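You operate a simulated robot arm through the tools that you are given. There is no shell and no other tool.

The job below is to be done with a simulated robot arm. You get a single attempt, and the scene is never put back.

Task
Move both sticks to the green holes and stand the orange jar between them.
Fine: shut the hair drawer.

Only the result counts: the job must be done as asked and must still hold three seconds after the hand-in. Knocking over, shifting, dropping, spilling or breaking anything else fails it.

Robot
A 7-joint arm with a two-finger parallel gripper, fixed in place. Base frame: the origin is on the floor under the middle of its stand, x ahead of it, y to its left, z up. Units: m, degrees, N and s.
It reaches about 1.058 m from its shoulder. Its first joint turns from -166.0 to 166.0 degrees. Payload 4.4 kg.
Tool frame: the origin (TCP) lies between the finger pads and is the grasp point; the fingertips stand 0.023 m ahead of it; z points along the fingers, y is the line along which they close. Largest opening 0.094 m; finger width 0.038, thickness 0.01; the body of the gripper, 0.054 by 0.096 m, starts 0.039 m behind the TCP.
Orientation is told as [roll, pitch, yaw] about the base's x, y, z axes, in that order, counted from this pose: with the fingers straight down and closing along the base's y, the tool's x points along the base's -x, its y along +y and its z along -z.

Tools
- The arm moves only by the tool drive_tool. Its argument "increments" is a list of rows, each a list of 7 numbers: the shift along the tool's x, y, z in m, then the turn, a rotation vector about the tool's x, y, z in degrees, then the finger opening in m, from 0 to 0.094. In form: [[x, y, z, ax, ay, az, jaw], ...]. A call has 1 to 20 rows; each row shifts and turns the commanded pose from where the row before left it, along the tool's axes as they then stand. Each row takes 0.2 s and may step no farther than 0.05 m and 8.6 degrees from the row before; otherwise, or with a gripper value out of range, the whole call is refused. A pose out of reach is approached as far as the arm can. The call stops where the force on the tool passes 40 N (or 10 N more than at its start, if that is more) or the arm is blocked; 0.2 s more then pass. Each finger travels about 0.108 m/s and halts on what it meets, pressing with about 42 N; the grip force reading is that of the motor and also rises with nothing between the fingers. The clock runs only during rows and for 0.2 s after the last one: add rows that do not move to give the fingers time. The reply holds the time, the measured pose of the TCP, the force on the tool along the base axes, the opening and the grip force, in the units named above and with some noise, with the torque about the TCP (base axes, N m) and any sound that the robot's microphone picked up.
- Cameras (640 x 400 px; columns grow to the right, rows downward): "scene" is fixed at [0.3995, 0.6519, 1.1919]; the picture's right is [-0.91, -0.41, 0.00], its down [-0.21, 0.48, -0.85] and it looks along [0.35, -0.78, -0.52] (base axes); focal length 214 px, centre (320, 200). "wrist" rides on the gripper at [0.086, 0.016, -0.075] in the tool frame; the picture's right is [-0.18, 0.98, 0.00], its down [-0.58, -0.11, -0.81] and it looks along [-0.79, -0.15, 0.59] (tool axes); focal length 243 px, centre (320, 200). There is no depth. A picture from a camera that has moved, and an enlarged one, comes with that camera's place and axes in the base frame and with its lens.
- grab_frame(camera): a new picture of that camera. The clock stands still meanwhile.
- inspect(camera, box): a new picture of the part [left, top, right, bottom] of that camera's present view, enlarged. The clock stands still meanwhile.
- job_done(): hands the job in; it is judged then, once.

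Places have to be worked out from the pictures, the camera data and where the tool is seen. Open the gripper and draw the arm clear of the work before you hand the job in, unless the task says otherwise.

The tools are called after ">>>" as name(argument=value, ...) on one line, values as JSON. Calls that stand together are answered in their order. drive_tool: Moves the arm, as the interface text tells. Its arguments: {"type":"object","properties":{"increments":{"type":"array","items":{"type":"array","items":{"type":"number"}}}},"required":["increments"]} The other tools are called the same way: grab_frame (camera) takes a picture; inspect (camera, box) takes an enlarged picture of a part of a camera's view; job_done () hands the job in.

At the start:

```text
clock: 0.0
tool_pos: [0.5198, 0.3661, 1.0735]
orientation: [0.1, 0.0, 0.1]
force: [-1.0, 0.6, 0.0]
moment: [0.02, 0.01, -0.01]
gripper_width: 0.0938
gripper_force: 0.2
```

scene: 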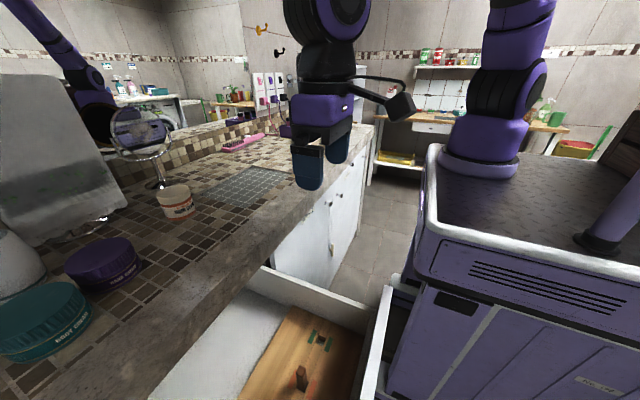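
wrist: 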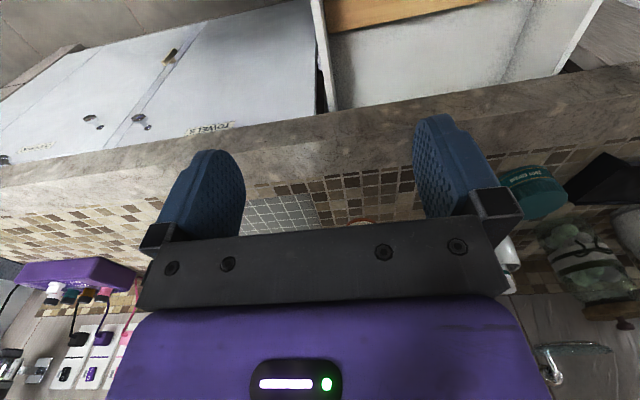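

I start by looking closely at the open drawer and the counter to find the sticks, the green holes and the orange jar.

>>> inspect(camera="scene", box=[220, 260, 420, 400])

>>> inspect(camera="scene", box=[100, 100, 300, 230])

>>> inspect(camera="scene", box=[0, 200, 240, 400])

>>> inspect(camera="wrist", box=[300, 0, 640, 220])

```text
2.86 times, centred on (320, 330) of scene
camera zoom: at [0.3995, 0.6519, 1.1919], right [-0.91, -0.41, 0.0], down [-0.21, 0.48, -0.85], along [0.35, -0.78, -0.52], focal length 613 px, centre (320, -171)
```

zoom: 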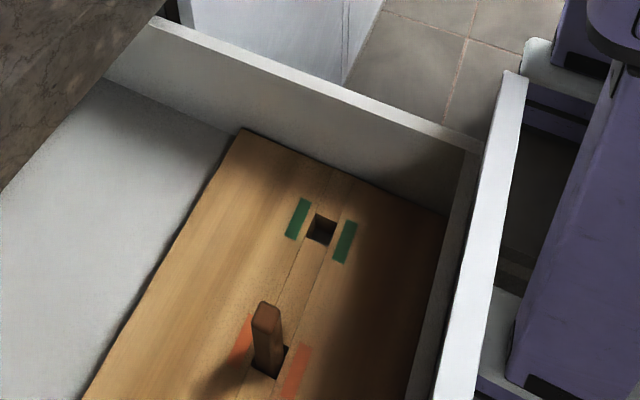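

```text
3.08 times, centred on (200, 165) of scene
camera zoom: at [0.3995, 0.6519, 1.1919], right [-0.91, -0.41, 0.0], down [-0.21, 0.48, -0.85], along [0.35, -0.78, -0.52], focal length 660 px, centre (689, 308)
```

zoom: 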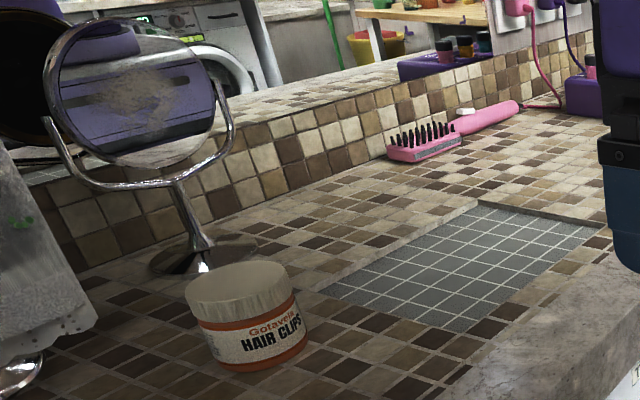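

```text
2.00 times, centred on (120, 300) of scene
camera zoom: at [0.3995, 0.6519, 1.1919], right [-0.91, -0.41, 0.0], down [-0.21, 0.48, -0.85], along [0.35, -0.78, -0.52], focal length 429 px, centre (720, 0)
```

zoom: 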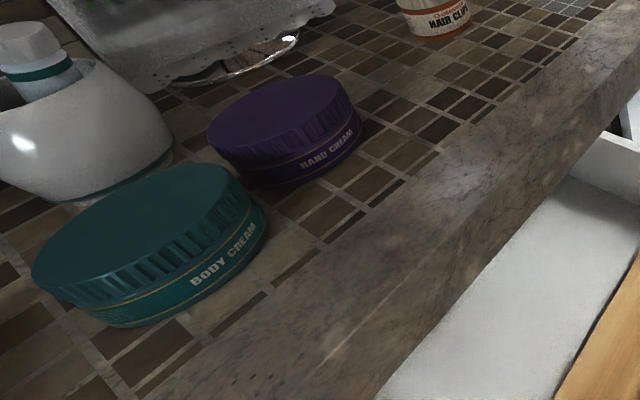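

```text
1.82 times, centred on (470, 110) of wrist
camera zoom: at [0.4326, 0.3813, 1.1479], right [0.18, 0.98, 0.0], down [0.58, -0.11, 0.81], along [0.79, -0.15, -0.59], focal length 441 px, centre (47, 364)
```

zoom: 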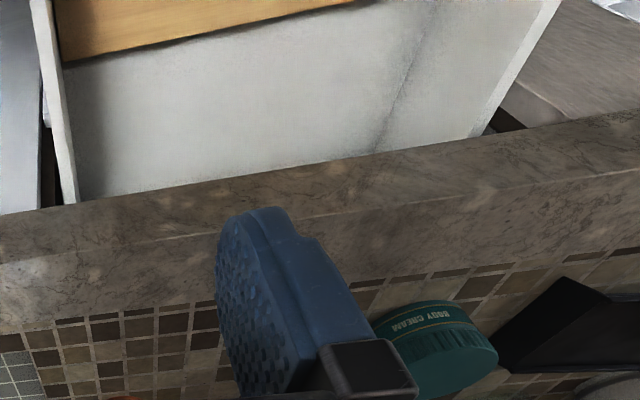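

The board in the drawer shows a stick in an orange-marked hole and an empty green-marked hole; the jar "HAIR CLIPS" is the orange one on the counter. I draw the tool back and tilt it so the wrist camera looks into the drawer.

>>> drive_tool(increments=[[0.04, 0.02, 0, 0, 0, 0, 0.094], [0.04, 0.02, 0, 0, 0, 0, 0.094], [0.04, 0.02, 0, 0, 0, 0, 0.094], [0.03, 0.01, 0, 0, 0, 0, 0.094], [0, 0, 0, 0, 7.5, 0, 0.094], [0, 0, 0, 0, 7.5, 0, 0.094], [0, 0, 0, 0, 7.5, 0, 0.094], [0, 0, 0, 0, 7.5, 0, 0.094], [0, 0, 0, 0, 0, 0, 0.094]])

>>> grab_frame(camera="wrist")

>>> grab_frame(camera="scene")

```text
clock: 2.0
tool_pos: [0.3693, 0.4354, 1.0741]
orientation: [0.0, 30.1, 0.0]
force: [-0.2, 0.0, -0.3]
moment: [0.03, -0.03, 0.01]
gripper_width: 0.0939
gripper_force: 0.1
```

```text
taken
camera wrist: at [0.3322, 0.4512, 1.1806], right [0.16, 0.98, -0.09], down [0.91, -0.11, 0.41], along [0.39, -0.15, -0.91], focal length 243 px, centre (320, 200)
```

wrist: 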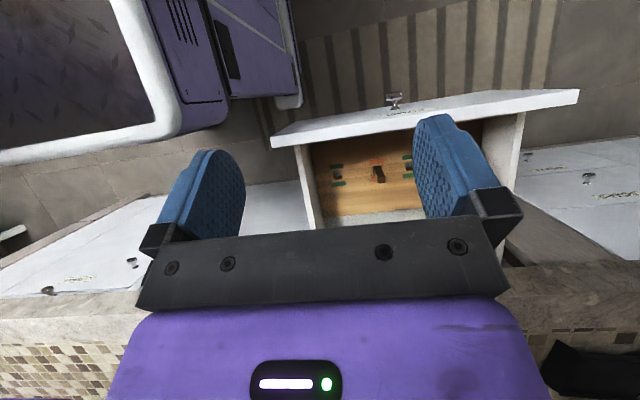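

```text
taken
```

scene: 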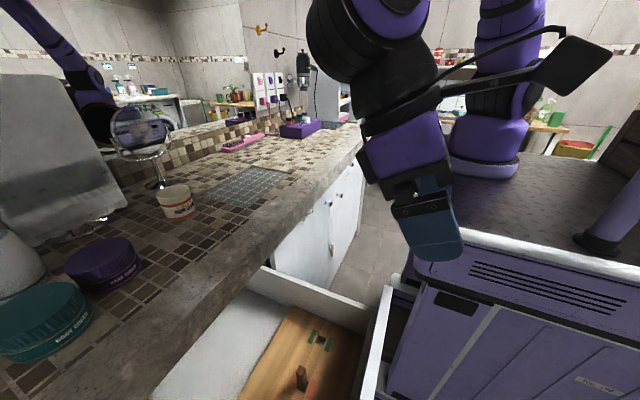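

The wrist camera now sees the open drawer with the board; I enlarge the board and drawer front label.

>>> inspect(camera="wrist", box=[260, 80, 580, 280])

>>> inspect(camera="wrist", box=[300, 140, 440, 228])

>>> inspect(camera="wrist", box=[350, 80, 450, 140])

```text
2.00 times, centred on (420, 180) of wrist
camera zoom: at [0.3322, 0.4512, 1.1806], right [0.16, 0.98, -0.09], down [0.91, -0.11, 0.41], along [0.39, -0.15, -0.91], focal length 485 px, centre (120, 240)
```

zoom: 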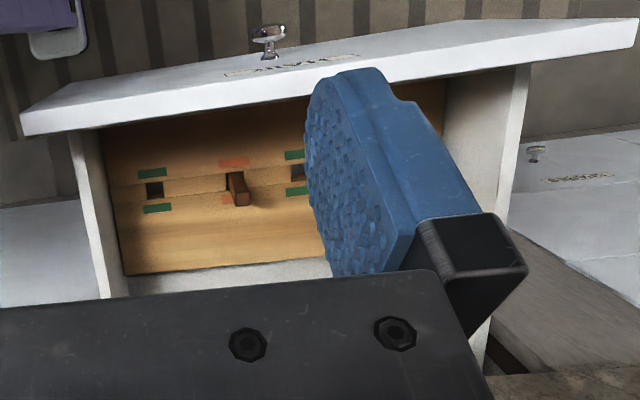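

```text
4.55 times, centred on (370, 184) of wrist
camera zoom: at [0.3322, 0.4512, 1.1806], right [0.16, 0.98, -0.09], down [0.91, -0.11, 0.41], along [0.39, -0.15, -0.91], focal length 1103 px, centre (93, 273)
```

zoom: 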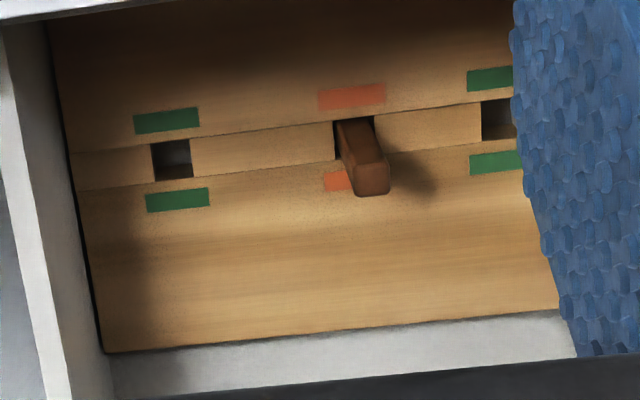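

```text
6.40 times, centred on (400, 110) of wrist
camera zoom: at [0.3322, 0.4512, 1.1806], right [0.16, 0.98, -0.09], down [0.91, -0.11, 0.41], along [0.39, -0.15, -0.91], focal length 1553 px, centre (-192, 776)
```

zoom: 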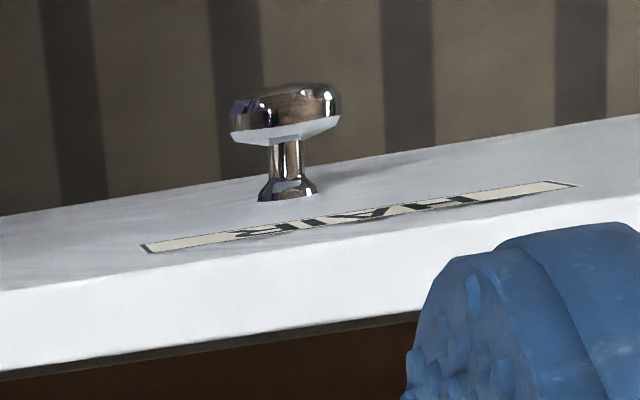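

The drawer front is labelled HAIR, and the finger hides the right part of the board. I shift the tool toward +y to see the rest.

>>> drive_tool(increments=[[0, 0.04, 0, 0, 0, 0, 0.094], [0, 0.04, 0, 0, 0, 0, 0.094], [0, 0.04, 0, 0, 0, 0, 0.094], [0, 0, 0, 0, 0, 0, 0.094]])

>>> grab_frame(camera="wrist")

>>> inspect(camera="wrist", box=[220, 100, 480, 262])

```text
clock: 3.0
tool_pos: [0.3686, 0.5546, 1.072]
orientation: [0.1, 30.0, 0.1]
force: [0.0, 0.4, -0.9]
moment: [0.02, 0.03, 0.01]
gripper_width: 0.0941
gripper_force: 0.0
```

```text
taken
camera wrist: at [0.3314, 0.5703, 1.1788], right [0.16, 0.98, -0.09], down [0.91, -0.11, 0.41], along [0.39, -0.15, -0.91], focal length 243 px, centre (320, 200)
```

wrist: 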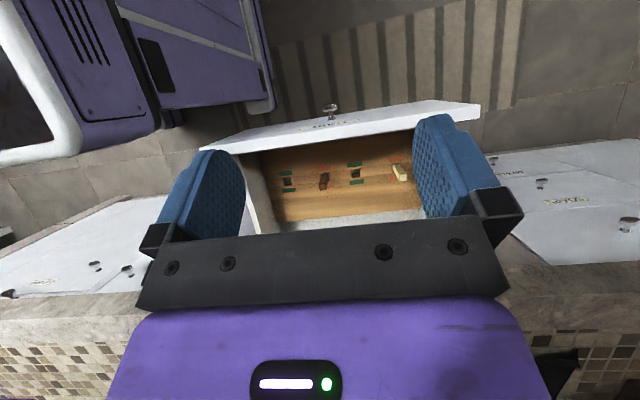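

```text
2.46 times, centred on (350, 181) of wrist
camera zoom: at [0.3314, 0.5703, 1.1788], right [0.16, 0.98, -0.09], down [0.91, -0.11, 0.41], along [0.39, -0.15, -0.91], focal length 597 px, centre (246, 247)
```

zoom: 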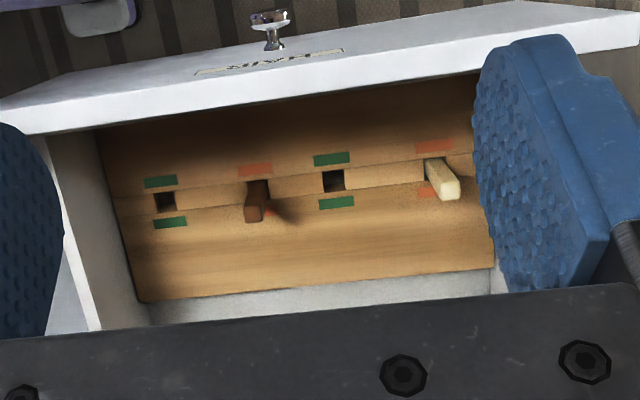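

I see four holes along y: green, orange (dark stick), green, orange (light stick), at about x 0.503, board top z about 0.65, y about 0.416, 0.507, 0.577 and 0.668. I straighten the tool and hover above the drawer for a closer measurement.

>>> drive_tool(increments=[[0, 0, 0, 0, -7.5, 0, 0.094], [0, 0, 0, 0, -7.5, 0, 0.094], [0, 0, 0, 0, -7.5, 0, 0.094], [0, 0, 0, 0, -7.5, 0, 0.094], [-0.04, -0.01, 0.02, 0, 0, 0, 0.094], [-0.04, -0.01, 0.03, 0, 0, 0, 0.094], [-0.03, -0.01, 0.04, 0, 0, 0, 0.094], [-0.024, 0, 0.04, 0, 0, 0, 0.094], [0, 0, 0.03, 0, 0, 0, 0.094], [0, 0, 0, 0, 0, 0, 0.094]])

>>> grab_frame(camera="wrist")

>>> grab_frame(camera="scene")

```text
refused: row 6 steps farther than a row can; nothing moved
```

```text
taken
camera wrist: at [0.3314, 0.5703, 1.1788], right [0.16, 0.98, -0.09], down [0.91, -0.11, 0.41], along [0.39, -0.15, -0.91], focal length 243 px, centre (320, 200)
```

wrist: 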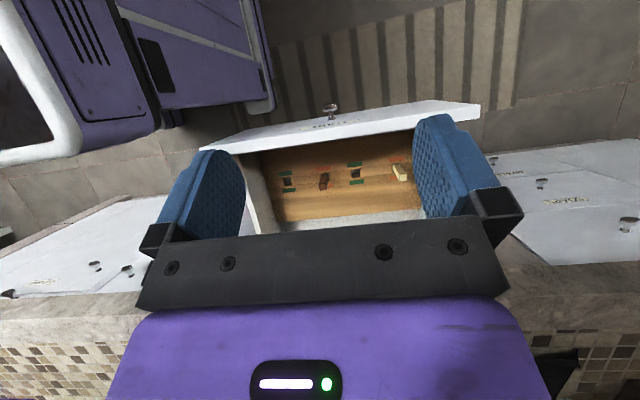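

```text
taken
```

scene: 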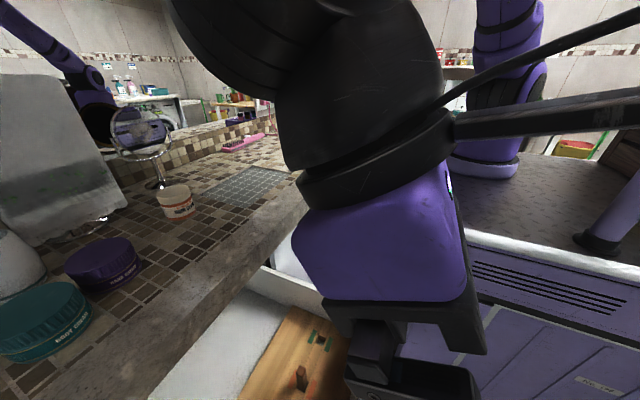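

A row stepped more than 0.05 m in total, so I split the motion into smaller steps.

>>> drive_tool(increments=[[0, 0, 0, 0, -7.5, 0, 0.094], [0, 0, 0, 0, -7.5, 0, 0.094], [0, 0, 0, 0, -7.5, 0, 0.094], [0, 0, 0, 0, -7.5, 0, 0.094], [-0.04, -0.01, 0.02, 0, 0, 0, 0.094], [-0.04, -0.01, 0.02, 0, 0, 0, 0.094], [-0.03, -0.01, 0.03, 0, 0, 0, 0.094], [-0.024, -0.01, 0.03, 0, 0, 0, 0.094], [0, 0, 0.04, 0, 0, 0, 0.094], [0, 0, 0.04, 0, 0, 0, 0.094], [0, 0, 0, 0, 0, 0, 0.094]])

>>> grab_frame(camera="wrist")

>>> grab_frame(camera="scene")

```text
clock: 5.4
tool_pos: [0.5035, 0.5127, 0.8944]
orientation: [0.0, 0.0, 0.0]
force: [0.5, 0.8, -0.1]
moment: [-0.01, -0.01, 0.0]
gripper_width: 0.0938
gripper_force: 0.2
```

```text
taken
camera wrist: at [0.4169, 0.529, 0.9679], right [0.18, 0.98, 0.0], down [0.58, -0.11, 0.81], along [0.79, -0.15, -0.59], focal length 243 px, centre (320, 200)
```

wrist: 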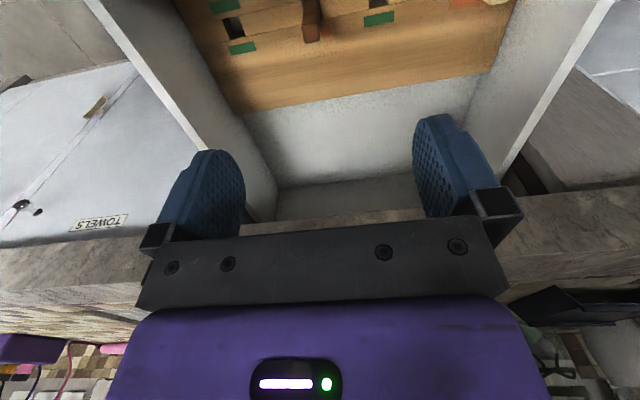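

```text
taken
```

scene: 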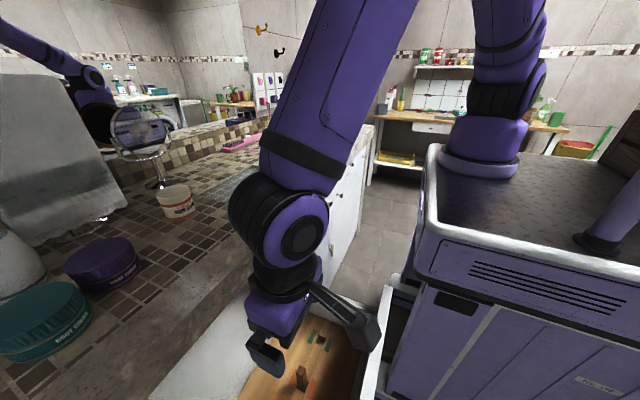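

I pull back and tilt 30° so the camera looks almost straight at the row of holes from closer up.

>>> drive_tool(increments=[[0.04, 0.01, 0, 0, 0, 0, 0.094], [0.04, 0.005, 0, 0, 0, 0, 0.094], [0, 0, 0, 0, 7.5, 0, 0.094], [0, 0, 0, 0, 7.5, 0, 0.094], [0, 0, 0, 0, 7.5, 0, 0.094], [0, 0, 0, 0, 7.5, 0, 0.094], [0, 0, 0, 0, 0, 0, 0.094], [0, 0, 0, 0, 0, 0, 0.094]])

>>> grab_frame(camera="wrist")

>>> inspect(camera="wrist", box=[220, 90, 460, 240])

```text
clock: 7.2
tool_pos: [0.4231, 0.5316, 0.8948]
orientation: [0.0, 30.0, 0.0]
force: [-1.0, 0.3, -0.7]
moment: [0.02, 0.02, 0.0]
gripper_width: 0.094
gripper_force: 0.1
```

```text
taken
camera wrist: at [0.3853, 0.5471, 1.0014], right [0.16, 0.98, -0.09], down [0.91, -0.11, 0.41], along [0.39, -0.15, -0.91], focal length 243 px, centre (320, 200)
```

wrist: 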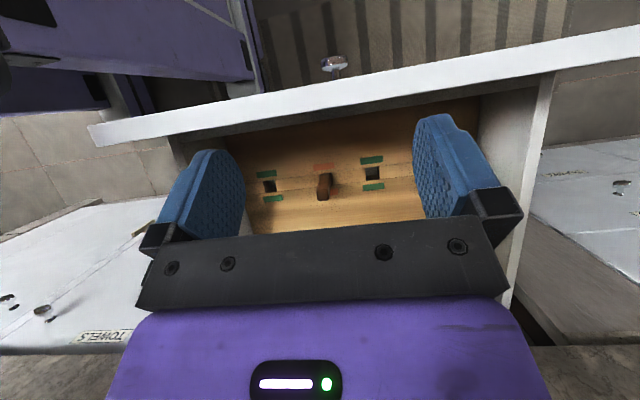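

```text
2.67 times, centred on (340, 165) of wrist
camera zoom: at [0.3853, 0.5471, 1.0014], right [0.16, 0.98, -0.09], down [0.91, -0.11, 0.41], along [0.39, -0.15, -0.91], focal length 647 px, centre (267, 293)
```

zoom: 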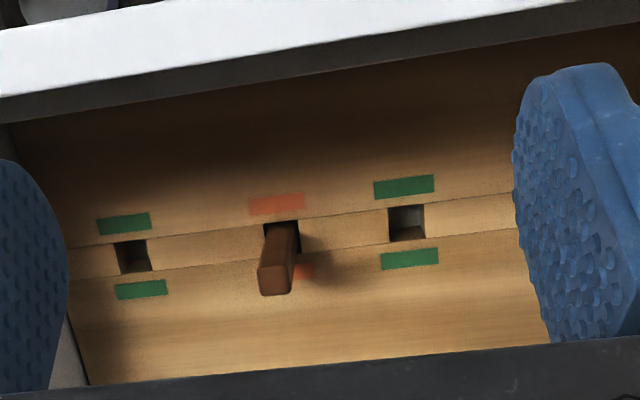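

I enlarge the three visible holes for precise corner pixels.

>>> inspect(camera="wrist", box=[250, 150, 346, 210])

>>> inspect(camera="wrist", box=[310, 140, 406, 200])

>>> inspect(camera="scene", box=[260, 310, 404, 400])

```text
6.67 times, centred on (298, 180) of wrist
camera zoom: at [0.3853, 0.5471, 1.0014], right [0.16, 0.98, -0.09], down [0.91, -0.11, 0.41], along [0.39, -0.15, -0.91], focal length 1618 px, centre (467, 333)
```

zoom: 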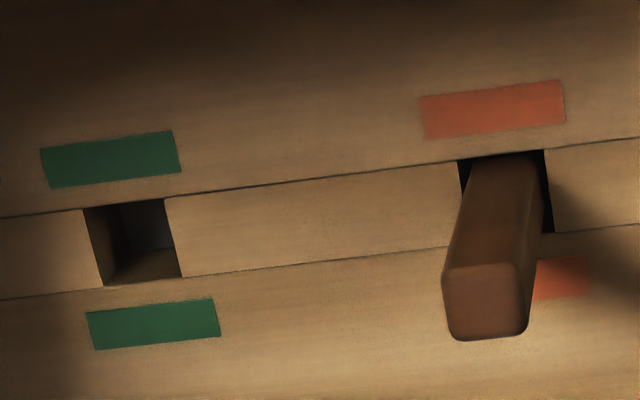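

```text
6.67 times, centred on (358, 170) of wrist
camera zoom: at [0.3853, 0.5471, 1.0014], right [0.16, 0.98, -0.09], down [0.91, -0.11, 0.41], along [0.39, -0.15, -0.91], focal length 1618 px, centre (67, 400)
```

zoom: 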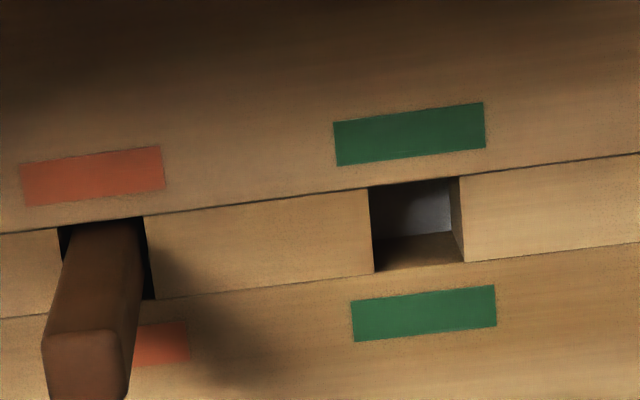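

```text
4.44 times, centred on (332, 355) of scene
camera zoom: at [0.3995, 0.6519, 1.1919], right [-0.91, -0.41, 0.0], down [-0.21, 0.48, -0.85], along [0.35, -0.78, -0.52], focal length 953 px, centre (267, -489)
```

zoom: 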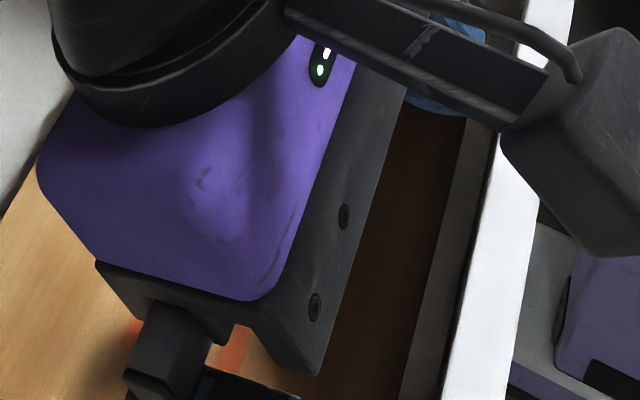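

Holes measured: green at (0.503, 0.4155) and (0.503, 0.5755), dark stick at (0.503, 0.5055), spacings 0.09/0.07/0.09, holes 20 mm, stick 15 mm, stick top z about 0.715; drawer front panel is x 0.379–0.396 with top z about 0.81. The camera housing would hit that panel with the current yaw, so I straighten and turn the tool to yaw -90 (camera to +y side).

>>> drive_tool(increments=[[0, 0, 0, 0, -7.5, 0, 0.094], [0, 0, 0, 0, -7.5, 0, 0.094], [0, 0, 0, 0, -7.5, 0, 0.094], [0, 0, 0, 0, -7.5, 0, 0.094], [-0.04, -0.013, 0, 0, 0, 0, 0.094], [-0.04, -0.013, 0, 0, 0, 0, 0.094], [0, 0, 0, 0, 0, 8.18, 0.094], [0, 0, 0, 0, 0, 8.18, 0.094], [0, 0, 0, 0, 0, 8.18, 0.094], [0, 0, 0, 0, 0, 8.18, 0.094], [0, 0, 0, 0, 0, 8.18, 0.094], [0, 0, 0, 0, 0, 8.18, 0.094], [0, 0, 0, 0, 0, 8.18, 0.094], [0, 0, 0, 0, 0, 8.18, 0.094], [0, 0, 0, 0, 0, 8.18, 0.094], [0, 0, 0, 0, 0, 8.18, 0.094], [0, 0, 0, 0, 0, 8.2, 0.094], [0, 0, 0, 0, 0, 0, 0.094]])

>>> grab_frame(camera="wrist")

>>> grab_frame(camera="scene")

```text
clock: 11.0
tool_pos: [0.5025, 0.503, 0.8938]
orientation: [0.0, 0.0, -90.1]
force: [-0.3, -0.2, 1.1]
moment: [0.0, -0.01, 0.02]
gripper_width: 0.0939
gripper_force: 0.0
```

```text
taken
camera wrist: at [0.5192, 0.5902, 0.9673], right [0.98, -0.19, 0.0], down [-0.11, -0.58, 0.81], along [-0.15, -0.79, -0.59], focal length 243 px, centre (320, 200)
```

wrist: 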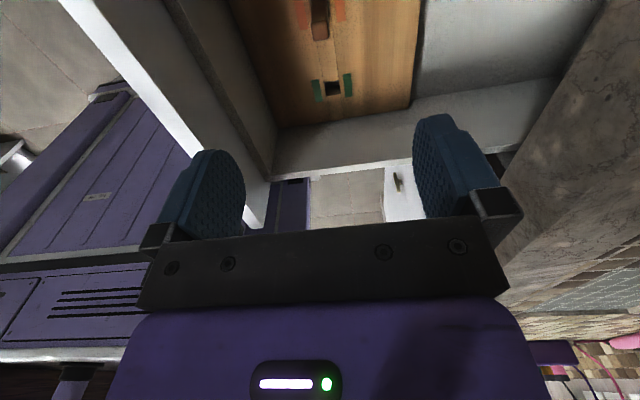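

```text
taken
```

scene: 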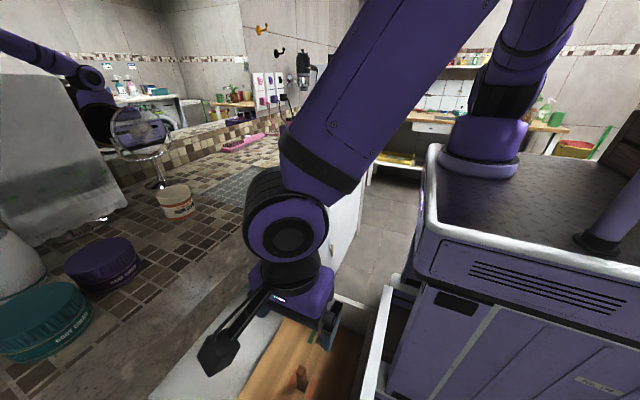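

Yaw -90 reached cleanly. I lower to z about 0.80 above the dark stick and check alignment from the wrist camera.

>>> drive_tool(increments=[[0.001, 0, 0.03, 0, 0, 0, 0.094], [0.001, 0, 0.03, 0, 0, 0, 0.094], [0, 0, 0.03, 0, 0, 0, 0.094], [0, 0, 0, 0, 0, 0, 0.094], [0, 0, 0, 0, 0, 0, 0.094]])

>>> grab_frame(camera="wrist")

>>> inspect(camera="wrist", box=[240, 0, 432, 120])

>>> grab_frame(camera="scene")

```text
clock: 12.2
tool_pos: [0.5016, 0.506, 0.8054]
orientation: [0.1, -0.1, -90.0]
force: [0.3, 0.1, 0.2]
moment: [0.01, 0.02, 0.0]
gripper_width: 0.0938
gripper_force: 0.1
```

```text
taken
camera wrist: at [0.5189, 0.5928, 0.8782], right [0.98, -0.18, 0.0], down [-0.11, -0.58, 0.81], along [-0.15, -0.79, -0.59], focal length 243 px, centre (320, 200)
```

wrist: 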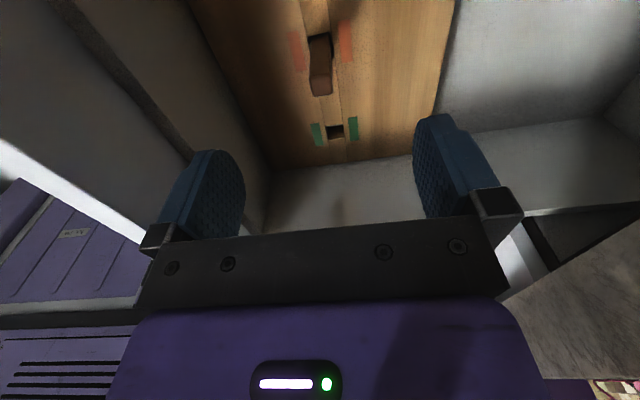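

```text
3.33 times, centred on (336, 60) of wrist
camera zoom: at [0.5189, 0.5928, 0.8782], right [0.98, -0.18, 0.0], down [-0.11, -0.58, 0.81], along [-0.15, -0.79, -0.59], focal length 809 px, centre (267, 667)
```

zoom: 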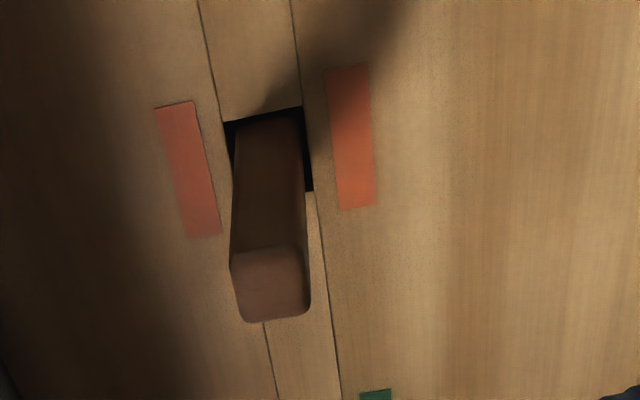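

```text
taken
```

scene: 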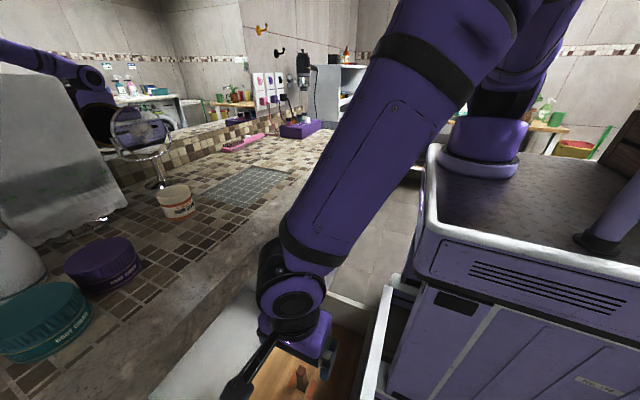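

Stick top seen at about (0.504, 0.506); tool is 2 mm off in x. I correct and descend to z 0.693 with open fingers around the dark stick.

>>> drive_tool(increments=[[0, 0.002, 0.0225, 0, 0, 0, 0.094], [0, 0, 0.0225, 0, 0, 0, 0.094], [0, 0, 0.0225, 0, 0, 0, 0.094], [0, 0, 0.0225, 0, 0, 0, 0.094], [0, 0, 0.0225, 0, 0, 0, 0.094], [0, 0, 0, 0, 0, 0, 0.094], [0, 0, 0, 0, 0, 0, 0.094]])

>>> grab_frame(camera="wrist")

>>> grab_frame(camera="scene")

```text
clock: 13.8
tool_pos: [0.5069, 0.5076, 0.6902]
orientation: [0.0, 0.1, -90.0]
force: [0.8, 0.1, -1.0]
moment: [0.0, 0.03, 0.02]
gripper_width: 0.0939
gripper_force: 0.0
```

```text
taken
camera wrist: at [0.5224, 0.5936, 0.7644], right [0.98, -0.18, 0.0], down [-0.11, -0.58, 0.81], along [-0.15, -0.79, -0.59], focal length 243 px, centre (320, 200)
```

wrist: 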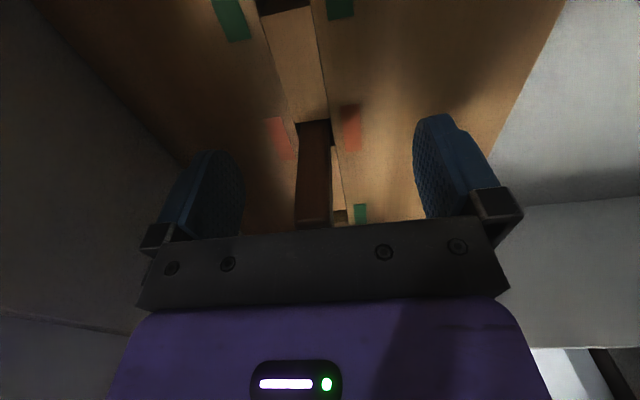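

```text
taken
```

scene: 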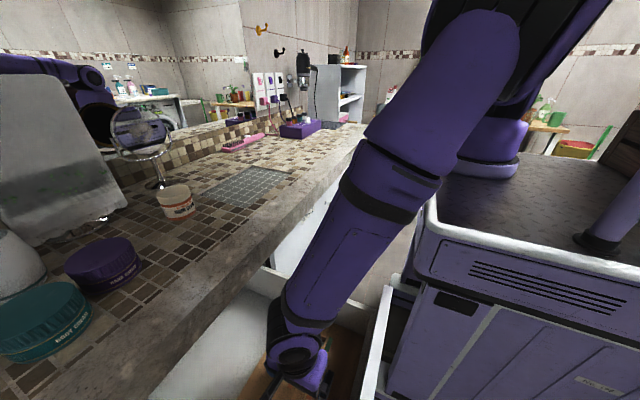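

The stick appears about 3 mm to the tool's -y side; I zoom in to confirm before closing.

>>> inspect(camera="wrist", box=[240, 100, 400, 200])

>>> inspect(camera="scene", box=[220, 310, 364, 400])

```text
4.00 times, centred on (320, 150) of wrist
camera zoom: at [0.5224, 0.5936, 0.7644], right [0.98, -0.18, 0.0], down [-0.11, -0.58, 0.81], along [-0.15, -0.79, -0.59], focal length 970 px, centre (320, 400)
```

zoom: 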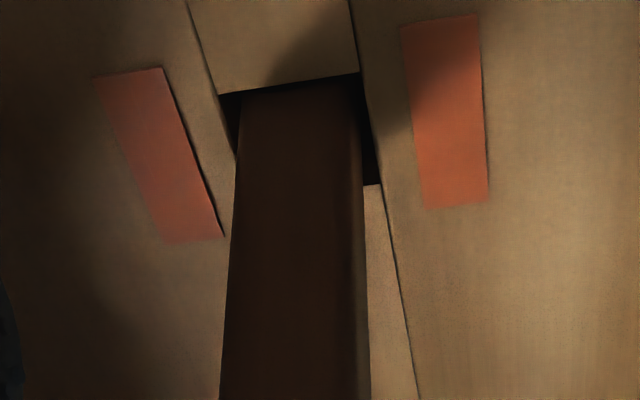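

```text
4.44 times, centred on (292, 355) of scene
camera zoom: at [0.3995, 0.6519, 1.1919], right [-0.91, -0.41, 0.0], down [-0.21, 0.48, -0.85], along [0.35, -0.78, -0.52], focal length 953 px, centre (444, -489)
```

zoom: 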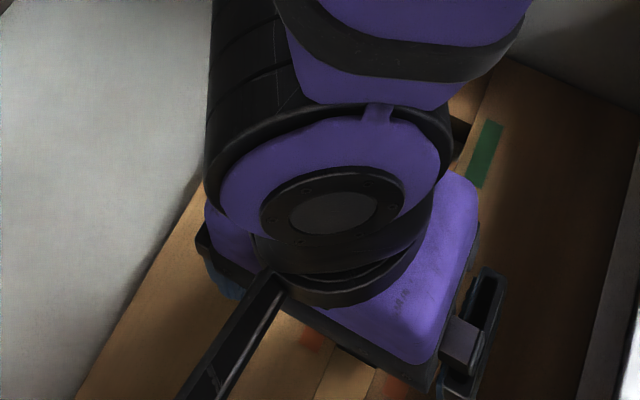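

The stick sits about 3 mm toward tool -y (base -x). I shift 3 mm, then close the fingers gently on it.

>>> drive_tool(increments=[[0, -0.003, 0, 0, 0, 0, 0.094], [0, 0, 0, 0, 0, 0, 0.08], [0, 0, 0, 0, 0, 0, 0.06], [0, 0, 0, 0, 0, 0, 0.04], [0, 0, 0, 0, 0, 0, 0.025]])

>>> inspect(camera="wrist", box=[240, 100, 400, 200])

```text
clock: 15.0
tool_pos: [0.503, 0.5079, 0.6907]
orientation: [0.0, 0.0, -90.0]
force: [0.2, 0.5, -0.3]
moment: [-0.01, -0.01, 0.01]
gripper_width: 0.0252
gripper_force: 0.0
```

```text
4.00 times, centred on (320, 150) of wrist
camera zoom: at [0.5195, 0.5929, 0.7648], right [0.98, -0.18, 0.0], down [-0.11, -0.58, 0.81], along [-0.15, -0.79, -0.59], focal length 970 px, centre (320, 400)
```

zoom: 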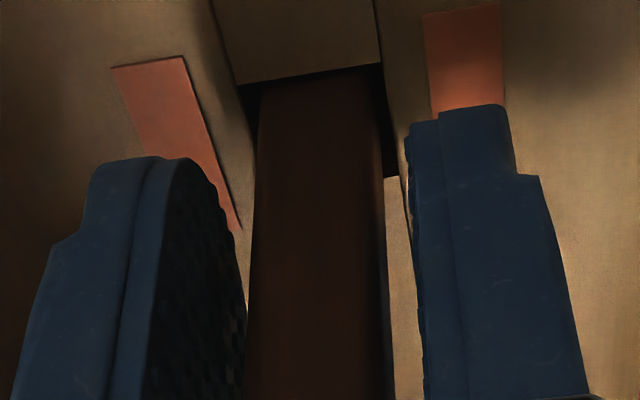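

Stick is now centred between the fingers. I close onto it.

>>> drive_tool(increments=[[0, 0, 0, 0, 0, 0, 0.015], [0, 0, 0, 0, 0, 0, 0.008], [0, 0, 0, 0, 0, 0, 0.004], [0, 0, 0, 0, 0, 0, 0.004]])

>>> inspect(camera="wrist", box=[240, 100, 400, 200])

```text
clock: 16.0
tool_pos: [0.5023, 0.506, 0.6918]
orientation: [0.0, 0.0, -90.0]
force: [0.2, -0.8, 0.3]
moment: [0.01, 0.0, 0.01]
gripper_width: 0.0147
gripper_force: 42.1
```

```text
4.00 times, centred on (320, 150) of wrist
camera zoom: at [0.5195, 0.5929, 0.7648], right [0.98, -0.18, 0.0], down [-0.11, -0.58, 0.81], along [-0.15, -0.79, -0.59], focal length 970 px, centre (320, 400)
```

zoom: 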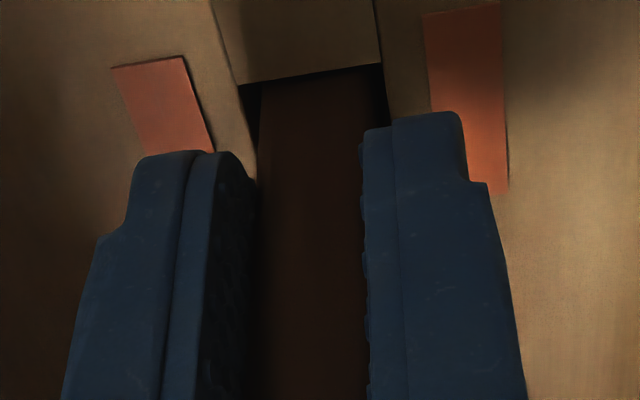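

Gripped (14.7 mm, 42 N). I lift straight up 8 cm.

>>> drive_tool(increments=[[0, 0, -0.01, 0, 0, 0, 0.004], [0, 0, -0.015, 0, 0, 0, 0.004], [0, 0, -0.02, 0, 0, 0, 0.004], [0, 0, -0.02, 0, 0, 0, 0.004], [0, 0, -0.015, 0, 0, 0, 0.004], [0, 0, 0, 0, 0, 0, 0.004], [0, 0, 0, 0, 0, 0, 0.004]])

>>> grab_frame(camera="wrist")

>>> inspect(camera="scene", box=[220, 270, 428, 400])

```text
clock: 17.6
tool_pos: [0.5039, 0.5058, 0.7713]
orientation: [0.0, 0.0, -90.0]
force: [-0.1, 1.2, 0.1]
moment: [-0.03, 0.0, 0.01]
gripper_width: 0.0147
gripper_force: 42.1
```

```text
taken
camera wrist: at [0.5191, 0.5921, 0.8451], right [0.98, -0.18, 0.0], down [-0.11, -0.58, 0.81], along [-0.15, -0.79, -0.59], focal length 243 px, centre (320, 200)
```

wrist: 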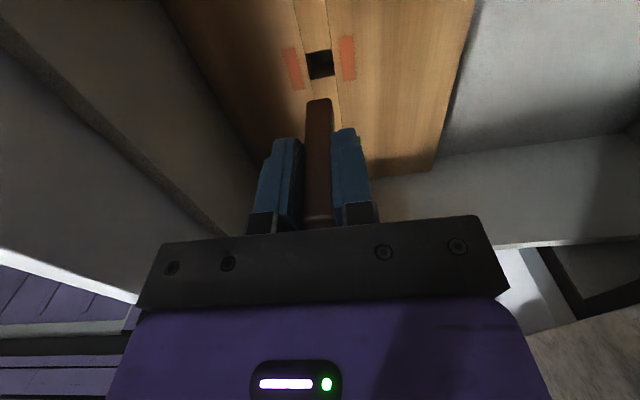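

```text
3.08 times, centred on (324, 335) of scene
camera zoom: at [0.3995, 0.6519, 1.1919], right [-0.91, -0.41, 0.0], down [-0.21, 0.48, -0.85], along [0.35, -0.78, -0.52], focal length 660 px, centre (308, -215)
```

zoom: 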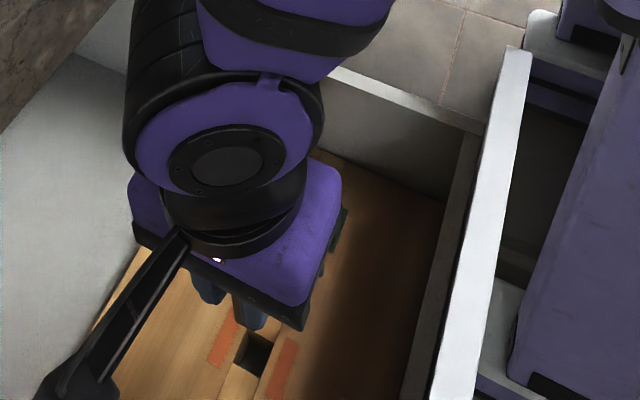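

The dark stick is out, its bottom about 6.7 cm below the TCP. I move 9 cm toward -y to over the first green hole.

>>> drive_tool(increments=[[-0.03, 0, 0, 0, 0, 0, 0.004], [-0.03, 0, 0, 0, 0, 0, 0.004], [-0.03, 0, 0, 0, 0, 0, 0.004], [0, 0, 0, 0, 0, 0, 0.004], [0, 0, 0, 0, 0, 0, 0.004], [0, 0, 0, 0, 0, 0, 0.004]])

>>> grab_frame(camera="wrist")

>>> inspect(camera="wrist", box=[256, 20, 384, 100])

>>> inspect(camera="scene", box=[220, 270, 428, 400])

```text
clock: 19.0
tool_pos: [0.5025, 0.4172, 0.7728]
orientation: [0.0, 0.0, -90.0]
force: [-0.1, 0.7, -0.3]
moment: [0.01, 0.02, -0.02]
gripper_width: 0.0148
gripper_force: 42.0
```

```text
taken
camera wrist: at [0.519, 0.5036, 0.8456], right [0.98, -0.18, 0.0], down [-0.11, -0.58, 0.81], along [-0.15, -0.79, -0.59], focal length 243 px, centre (320, 200)
```

wrist: 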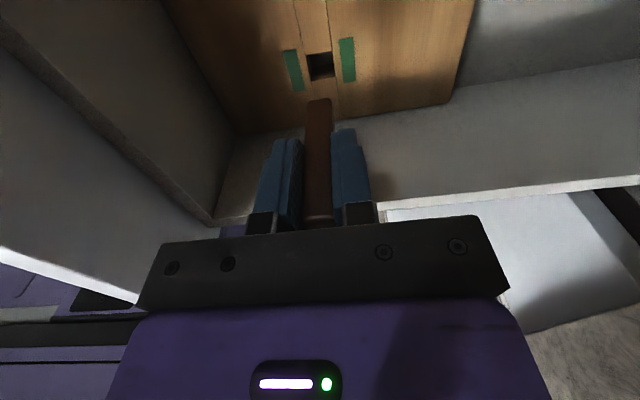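

```text
5.00 times, centred on (320, 60) of wrist
camera zoom: at [0.519, 0.5036, 0.8456], right [0.98, -0.18, 0.0], down [-0.11, -0.58, 0.81], along [-0.15, -0.79, -0.59], focal length 1213 px, centre (320, 900)
```

zoom: 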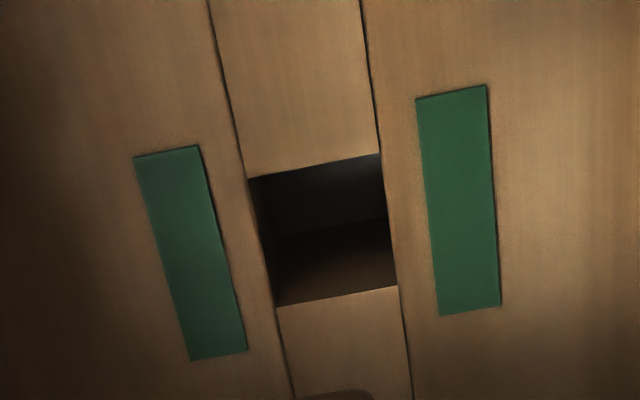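

```text
3.08 times, centred on (324, 335) of scene
camera zoom: at [0.3995, 0.6519, 1.1919], right [-0.91, -0.41, 0.0], down [-0.21, 0.48, -0.85], along [0.35, -0.78, -0.52], focal length 660 px, centre (308, -215)
```

zoom: 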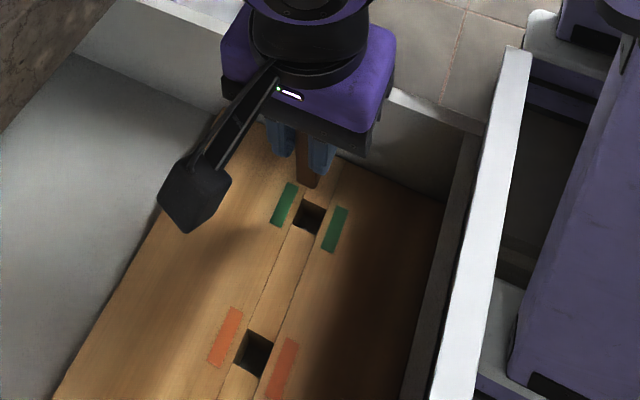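

Hole centre appears about 1 mm further toward -y than the stick. I shift 1 mm and lower until the tip is about 1.5 cm above the board, then look again.

>>> drive_tool(increments=[[-0.001, 0, 0.02, 0, 0, 0, 0.004], [0, 0, 0.02, 0, 0, 0, 0.004], [0, 0, 0, 0, 0, 0, 0.004], [0, 0, 0, 0, 0, 0, 0.004]])

>>> inspect(camera="wrist", box=[240, 40, 400, 140])

>>> inspect(camera="scene", box=[270, 290, 366, 350])

```text
clock: 20.0
tool_pos: [0.5027, 0.4165, 0.7313]
orientation: [0.0, -0.1, -90.0]
force: [0.0, 0.1, 0.2]
moment: [0.01, -0.02, -0.01]
gripper_width: 0.0149
gripper_force: 42.5
```

```text
4.00 times, centred on (320, 90) of wrist
camera zoom: at [0.519, 0.502, 0.8045], right [0.98, -0.18, 0.0], down [-0.11, -0.58, 0.81], along [-0.15, -0.79, -0.59], focal length 970 px, centre (320, 640)
```

zoom: 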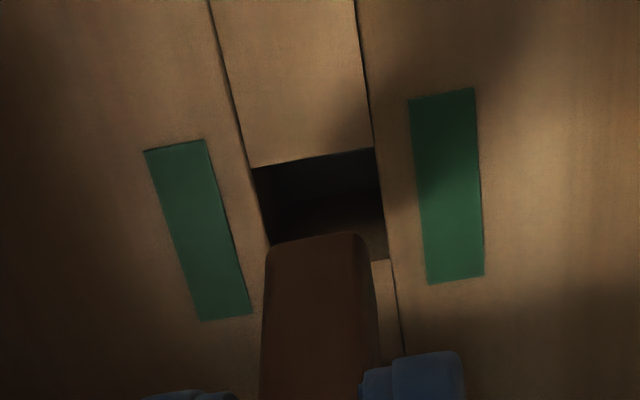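

```text
6.67 times, centred on (318, 320) of scene
camera zoom: at [0.3995, 0.6519, 1.1919], right [-0.91, -0.41, 0.0], down [-0.21, 0.48, -0.85], along [0.35, -0.78, -0.52], focal length 1430 px, centre (333, -600)
```

zoom: 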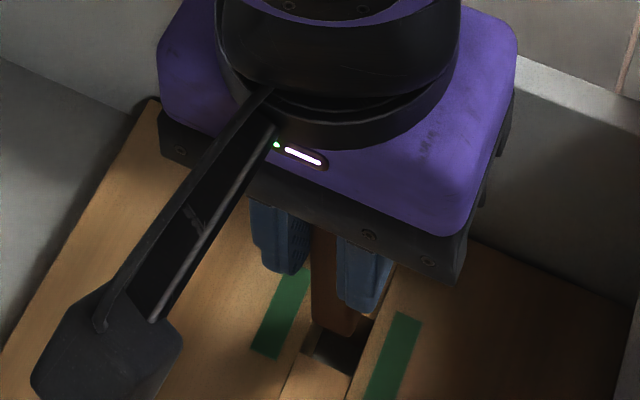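

The tip is about 1.5–2 cm above the hole and laterally centred. I lower another 1 cm and look again before insertion.

>>> drive_tool(increments=[[-0.0005, 0, 0.006, 0, 0, 0, 0.004], [0, 0, 0.006, 0, 0, 0, 0.004], [0, 0, 0, 0, 0, 0, 0.004]])

>>> inspect(camera="wrist", box=[240, 40, 400, 140])

>>> inspect(camera="scene", box=[294, 320, 358, 360])

```text
clock: 20.8
tool_pos: [0.502, 0.416, 0.7194]
orientation: [0.0, 0.0, -90.0]
force: [0.2, 1.4, 0.8]
moment: [0.02, -0.01, 0.01]
gripper_width: 0.0147
gripper_force: 41.8
```

```text
4.00 times, centred on (320, 90) of wrist
camera zoom: at [0.5185, 0.5012, 0.7926], right [0.98, -0.18, 0.0], down [-0.11, -0.58, 0.81], along [-0.15, -0.79, -0.59], focal length 970 px, centre (320, 640)
```

zoom: 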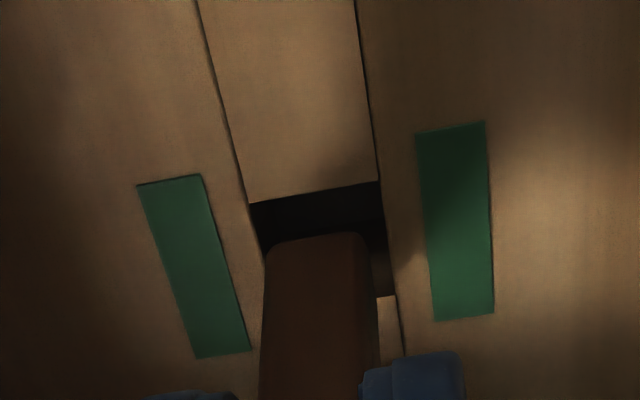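

```text
10.00 times, centred on (326, 340) of scene
camera zoom: at [0.3995, 0.6519, 1.1919], right [-0.91, -0.41, 0.0], down [-0.21, 0.48, -0.85], along [0.35, -0.78, -0.52], focal length 2145 px, centre (260, -1200)
```

zoom: 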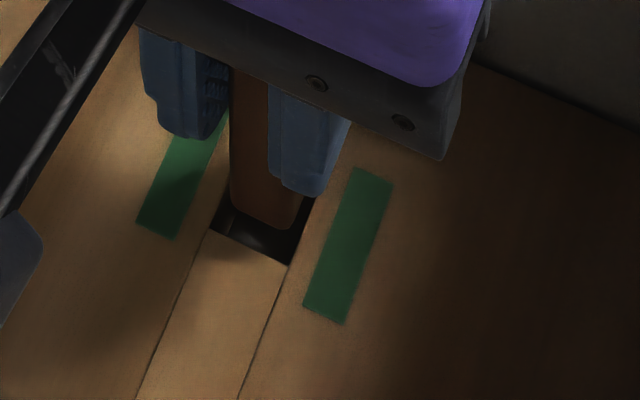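

Tip is about 5 mm above the board, within ~1 mm of centred; scene view suggests a 0.7 mm shift to +x. I nudge and lower in small steps, watching force.

>>> drive_tool(increments=[[0, 0.0007, 0.003, 0, 0, 0, 0.004], [0, 0, 0.003, 0, 0, 0, 0.004], [0, 0, 0.002, 0, 0, 0, 0.004], [0, 0, 0.002, 0, 0, 0, 0.004]])

>>> inspect(camera="wrist", box=[240, 40, 400, 140])

>>> inspect(camera="scene", box=[294, 320, 358, 360])

```text
clock: 21.8
tool_pos: [0.5029, 0.4154, 0.7113]
orientation: [-0.1, 0.0, -90.0]
force: [-0.7, 0.7, -0.9]
moment: [-0.01, -0.04, 0.02]
gripper_width: 0.0149
gripper_force: 42.0
```

```text
4.00 times, centred on (320, 90) of wrist
camera zoom: at [0.519, 0.5012, 0.7833], right [0.98, -0.18, 0.0], down [-0.11, -0.58, 0.81], along [-0.15, -0.79, -0.59], focal length 970 px, centre (320, 640)
```

zoom: 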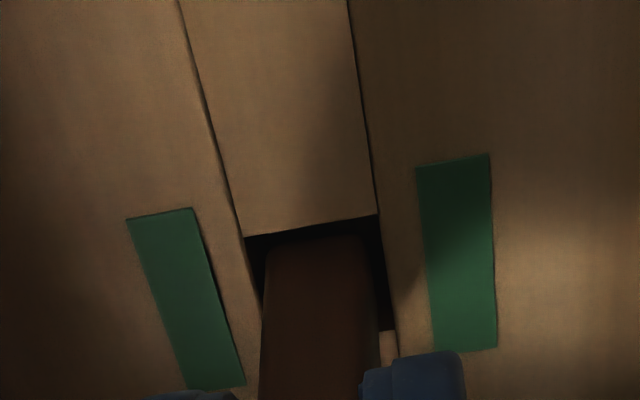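

```text
10.00 times, centred on (326, 340) of scene
camera zoom: at [0.3995, 0.6519, 1.1919], right [-0.91, -0.41, 0.0], down [-0.21, 0.48, -0.85], along [0.35, -0.78, -0.52], focal length 2145 px, centre (260, -1200)
```

zoom: 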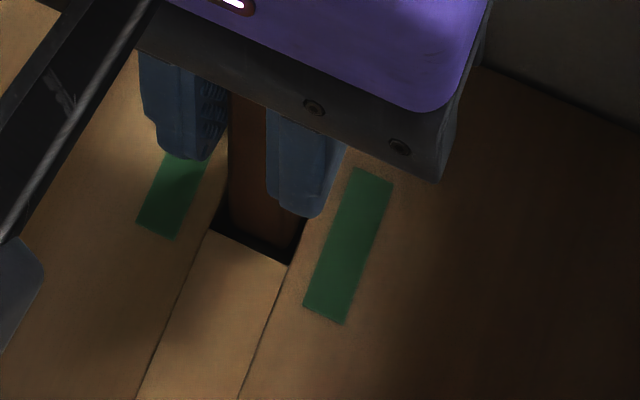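

The stick has entered the hole without contact force. I keep lowering to the original seated height (TCP z about 0.692).

>>> drive_tool(increments=[[0, 0, 0.004, 0, 0, 0, 0.004], [0, 0, 0.004, 0, 0, 0, 0.004], [0, 0, 0.004, 0, 0, 0, 0.004], [0, 0, 0.004, 0, 0, 0, 0.004], [0, 0, 0.002, 0, 0, 0, 0.004], [0, 0, 0, 0, 0, 0, 0.004]])

>>> inspect(camera="wrist", box=[240, 60, 400, 160])

>>> inspect(camera="scene", box=[294, 320, 358, 360])

```text
clock: 23.2
tool_pos: [0.503, 0.4155, 0.6919]
orientation: [0.0, 0.0, -89.9]
force: [0.0, 1.2, -0.5]
moment: [-0.01, -0.02, 0.02]
gripper_width: 0.0145
gripper_force: 41.9
```

```text
4.00 times, centred on (320, 110) of wrist
camera zoom: at [0.5194, 0.5012, 0.7655], right [0.98, -0.18, 0.0], down [-0.11, -0.58, 0.81], along [-0.15, -0.79, -0.59], focal length 970 px, centre (320, 560)
```

zoom: 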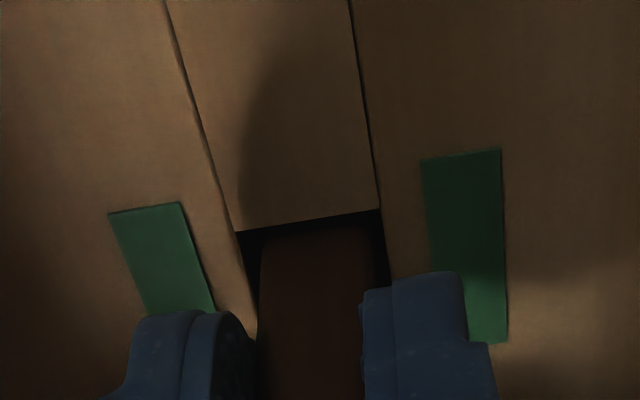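

```text
10.00 times, centred on (326, 340) of scene
camera zoom: at [0.3995, 0.6519, 1.1919], right [-0.91, -0.41, 0.0], down [-0.21, 0.48, -0.85], along [0.35, -0.78, -0.52], focal length 2145 px, centre (260, -1200)
```

zoom: 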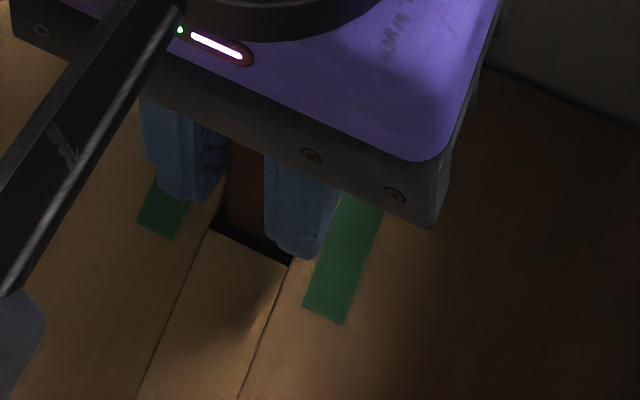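

The stick is back at exactly its original seated depth. I open the fingers and check that it stands.

>>> drive_tool(increments=[[0, 0, 0, 0, 0, 0, 0.02], [0, 0, 0, 0, 0, 0, 0.03], [0, 0, 0, 0, 0, 0, 0.05], [0, 0, 0, 0, 0, 0, 0.07], [0, 0, 0, 0, 0, 0, 0.07]])

>>> inspect(camera="wrist", box=[240, 60, 400, 160])

```text
clock: 24.4
tool_pos: [0.503, 0.4146, 0.6915]
orientation: [0.0, 0.0, -90.0]
force: [0.2, 0.0, -0.1]
moment: [0.02, 0.0, 0.0]
gripper_width: 0.0698
gripper_force: 0.1
```

```text
4.00 times, centred on (320, 110) of wrist
camera zoom: at [0.5194, 0.5012, 0.7655], right [0.98, -0.18, 0.0], down [-0.11, -0.58, 0.81], along [-0.15, -0.79, -0.59], focal length 970 px, centre (320, 560)
```

zoom: 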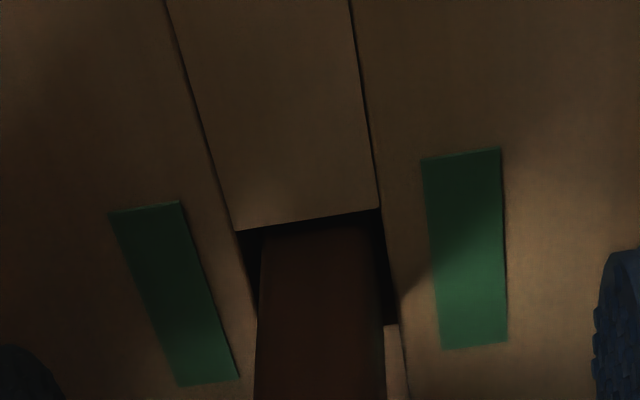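

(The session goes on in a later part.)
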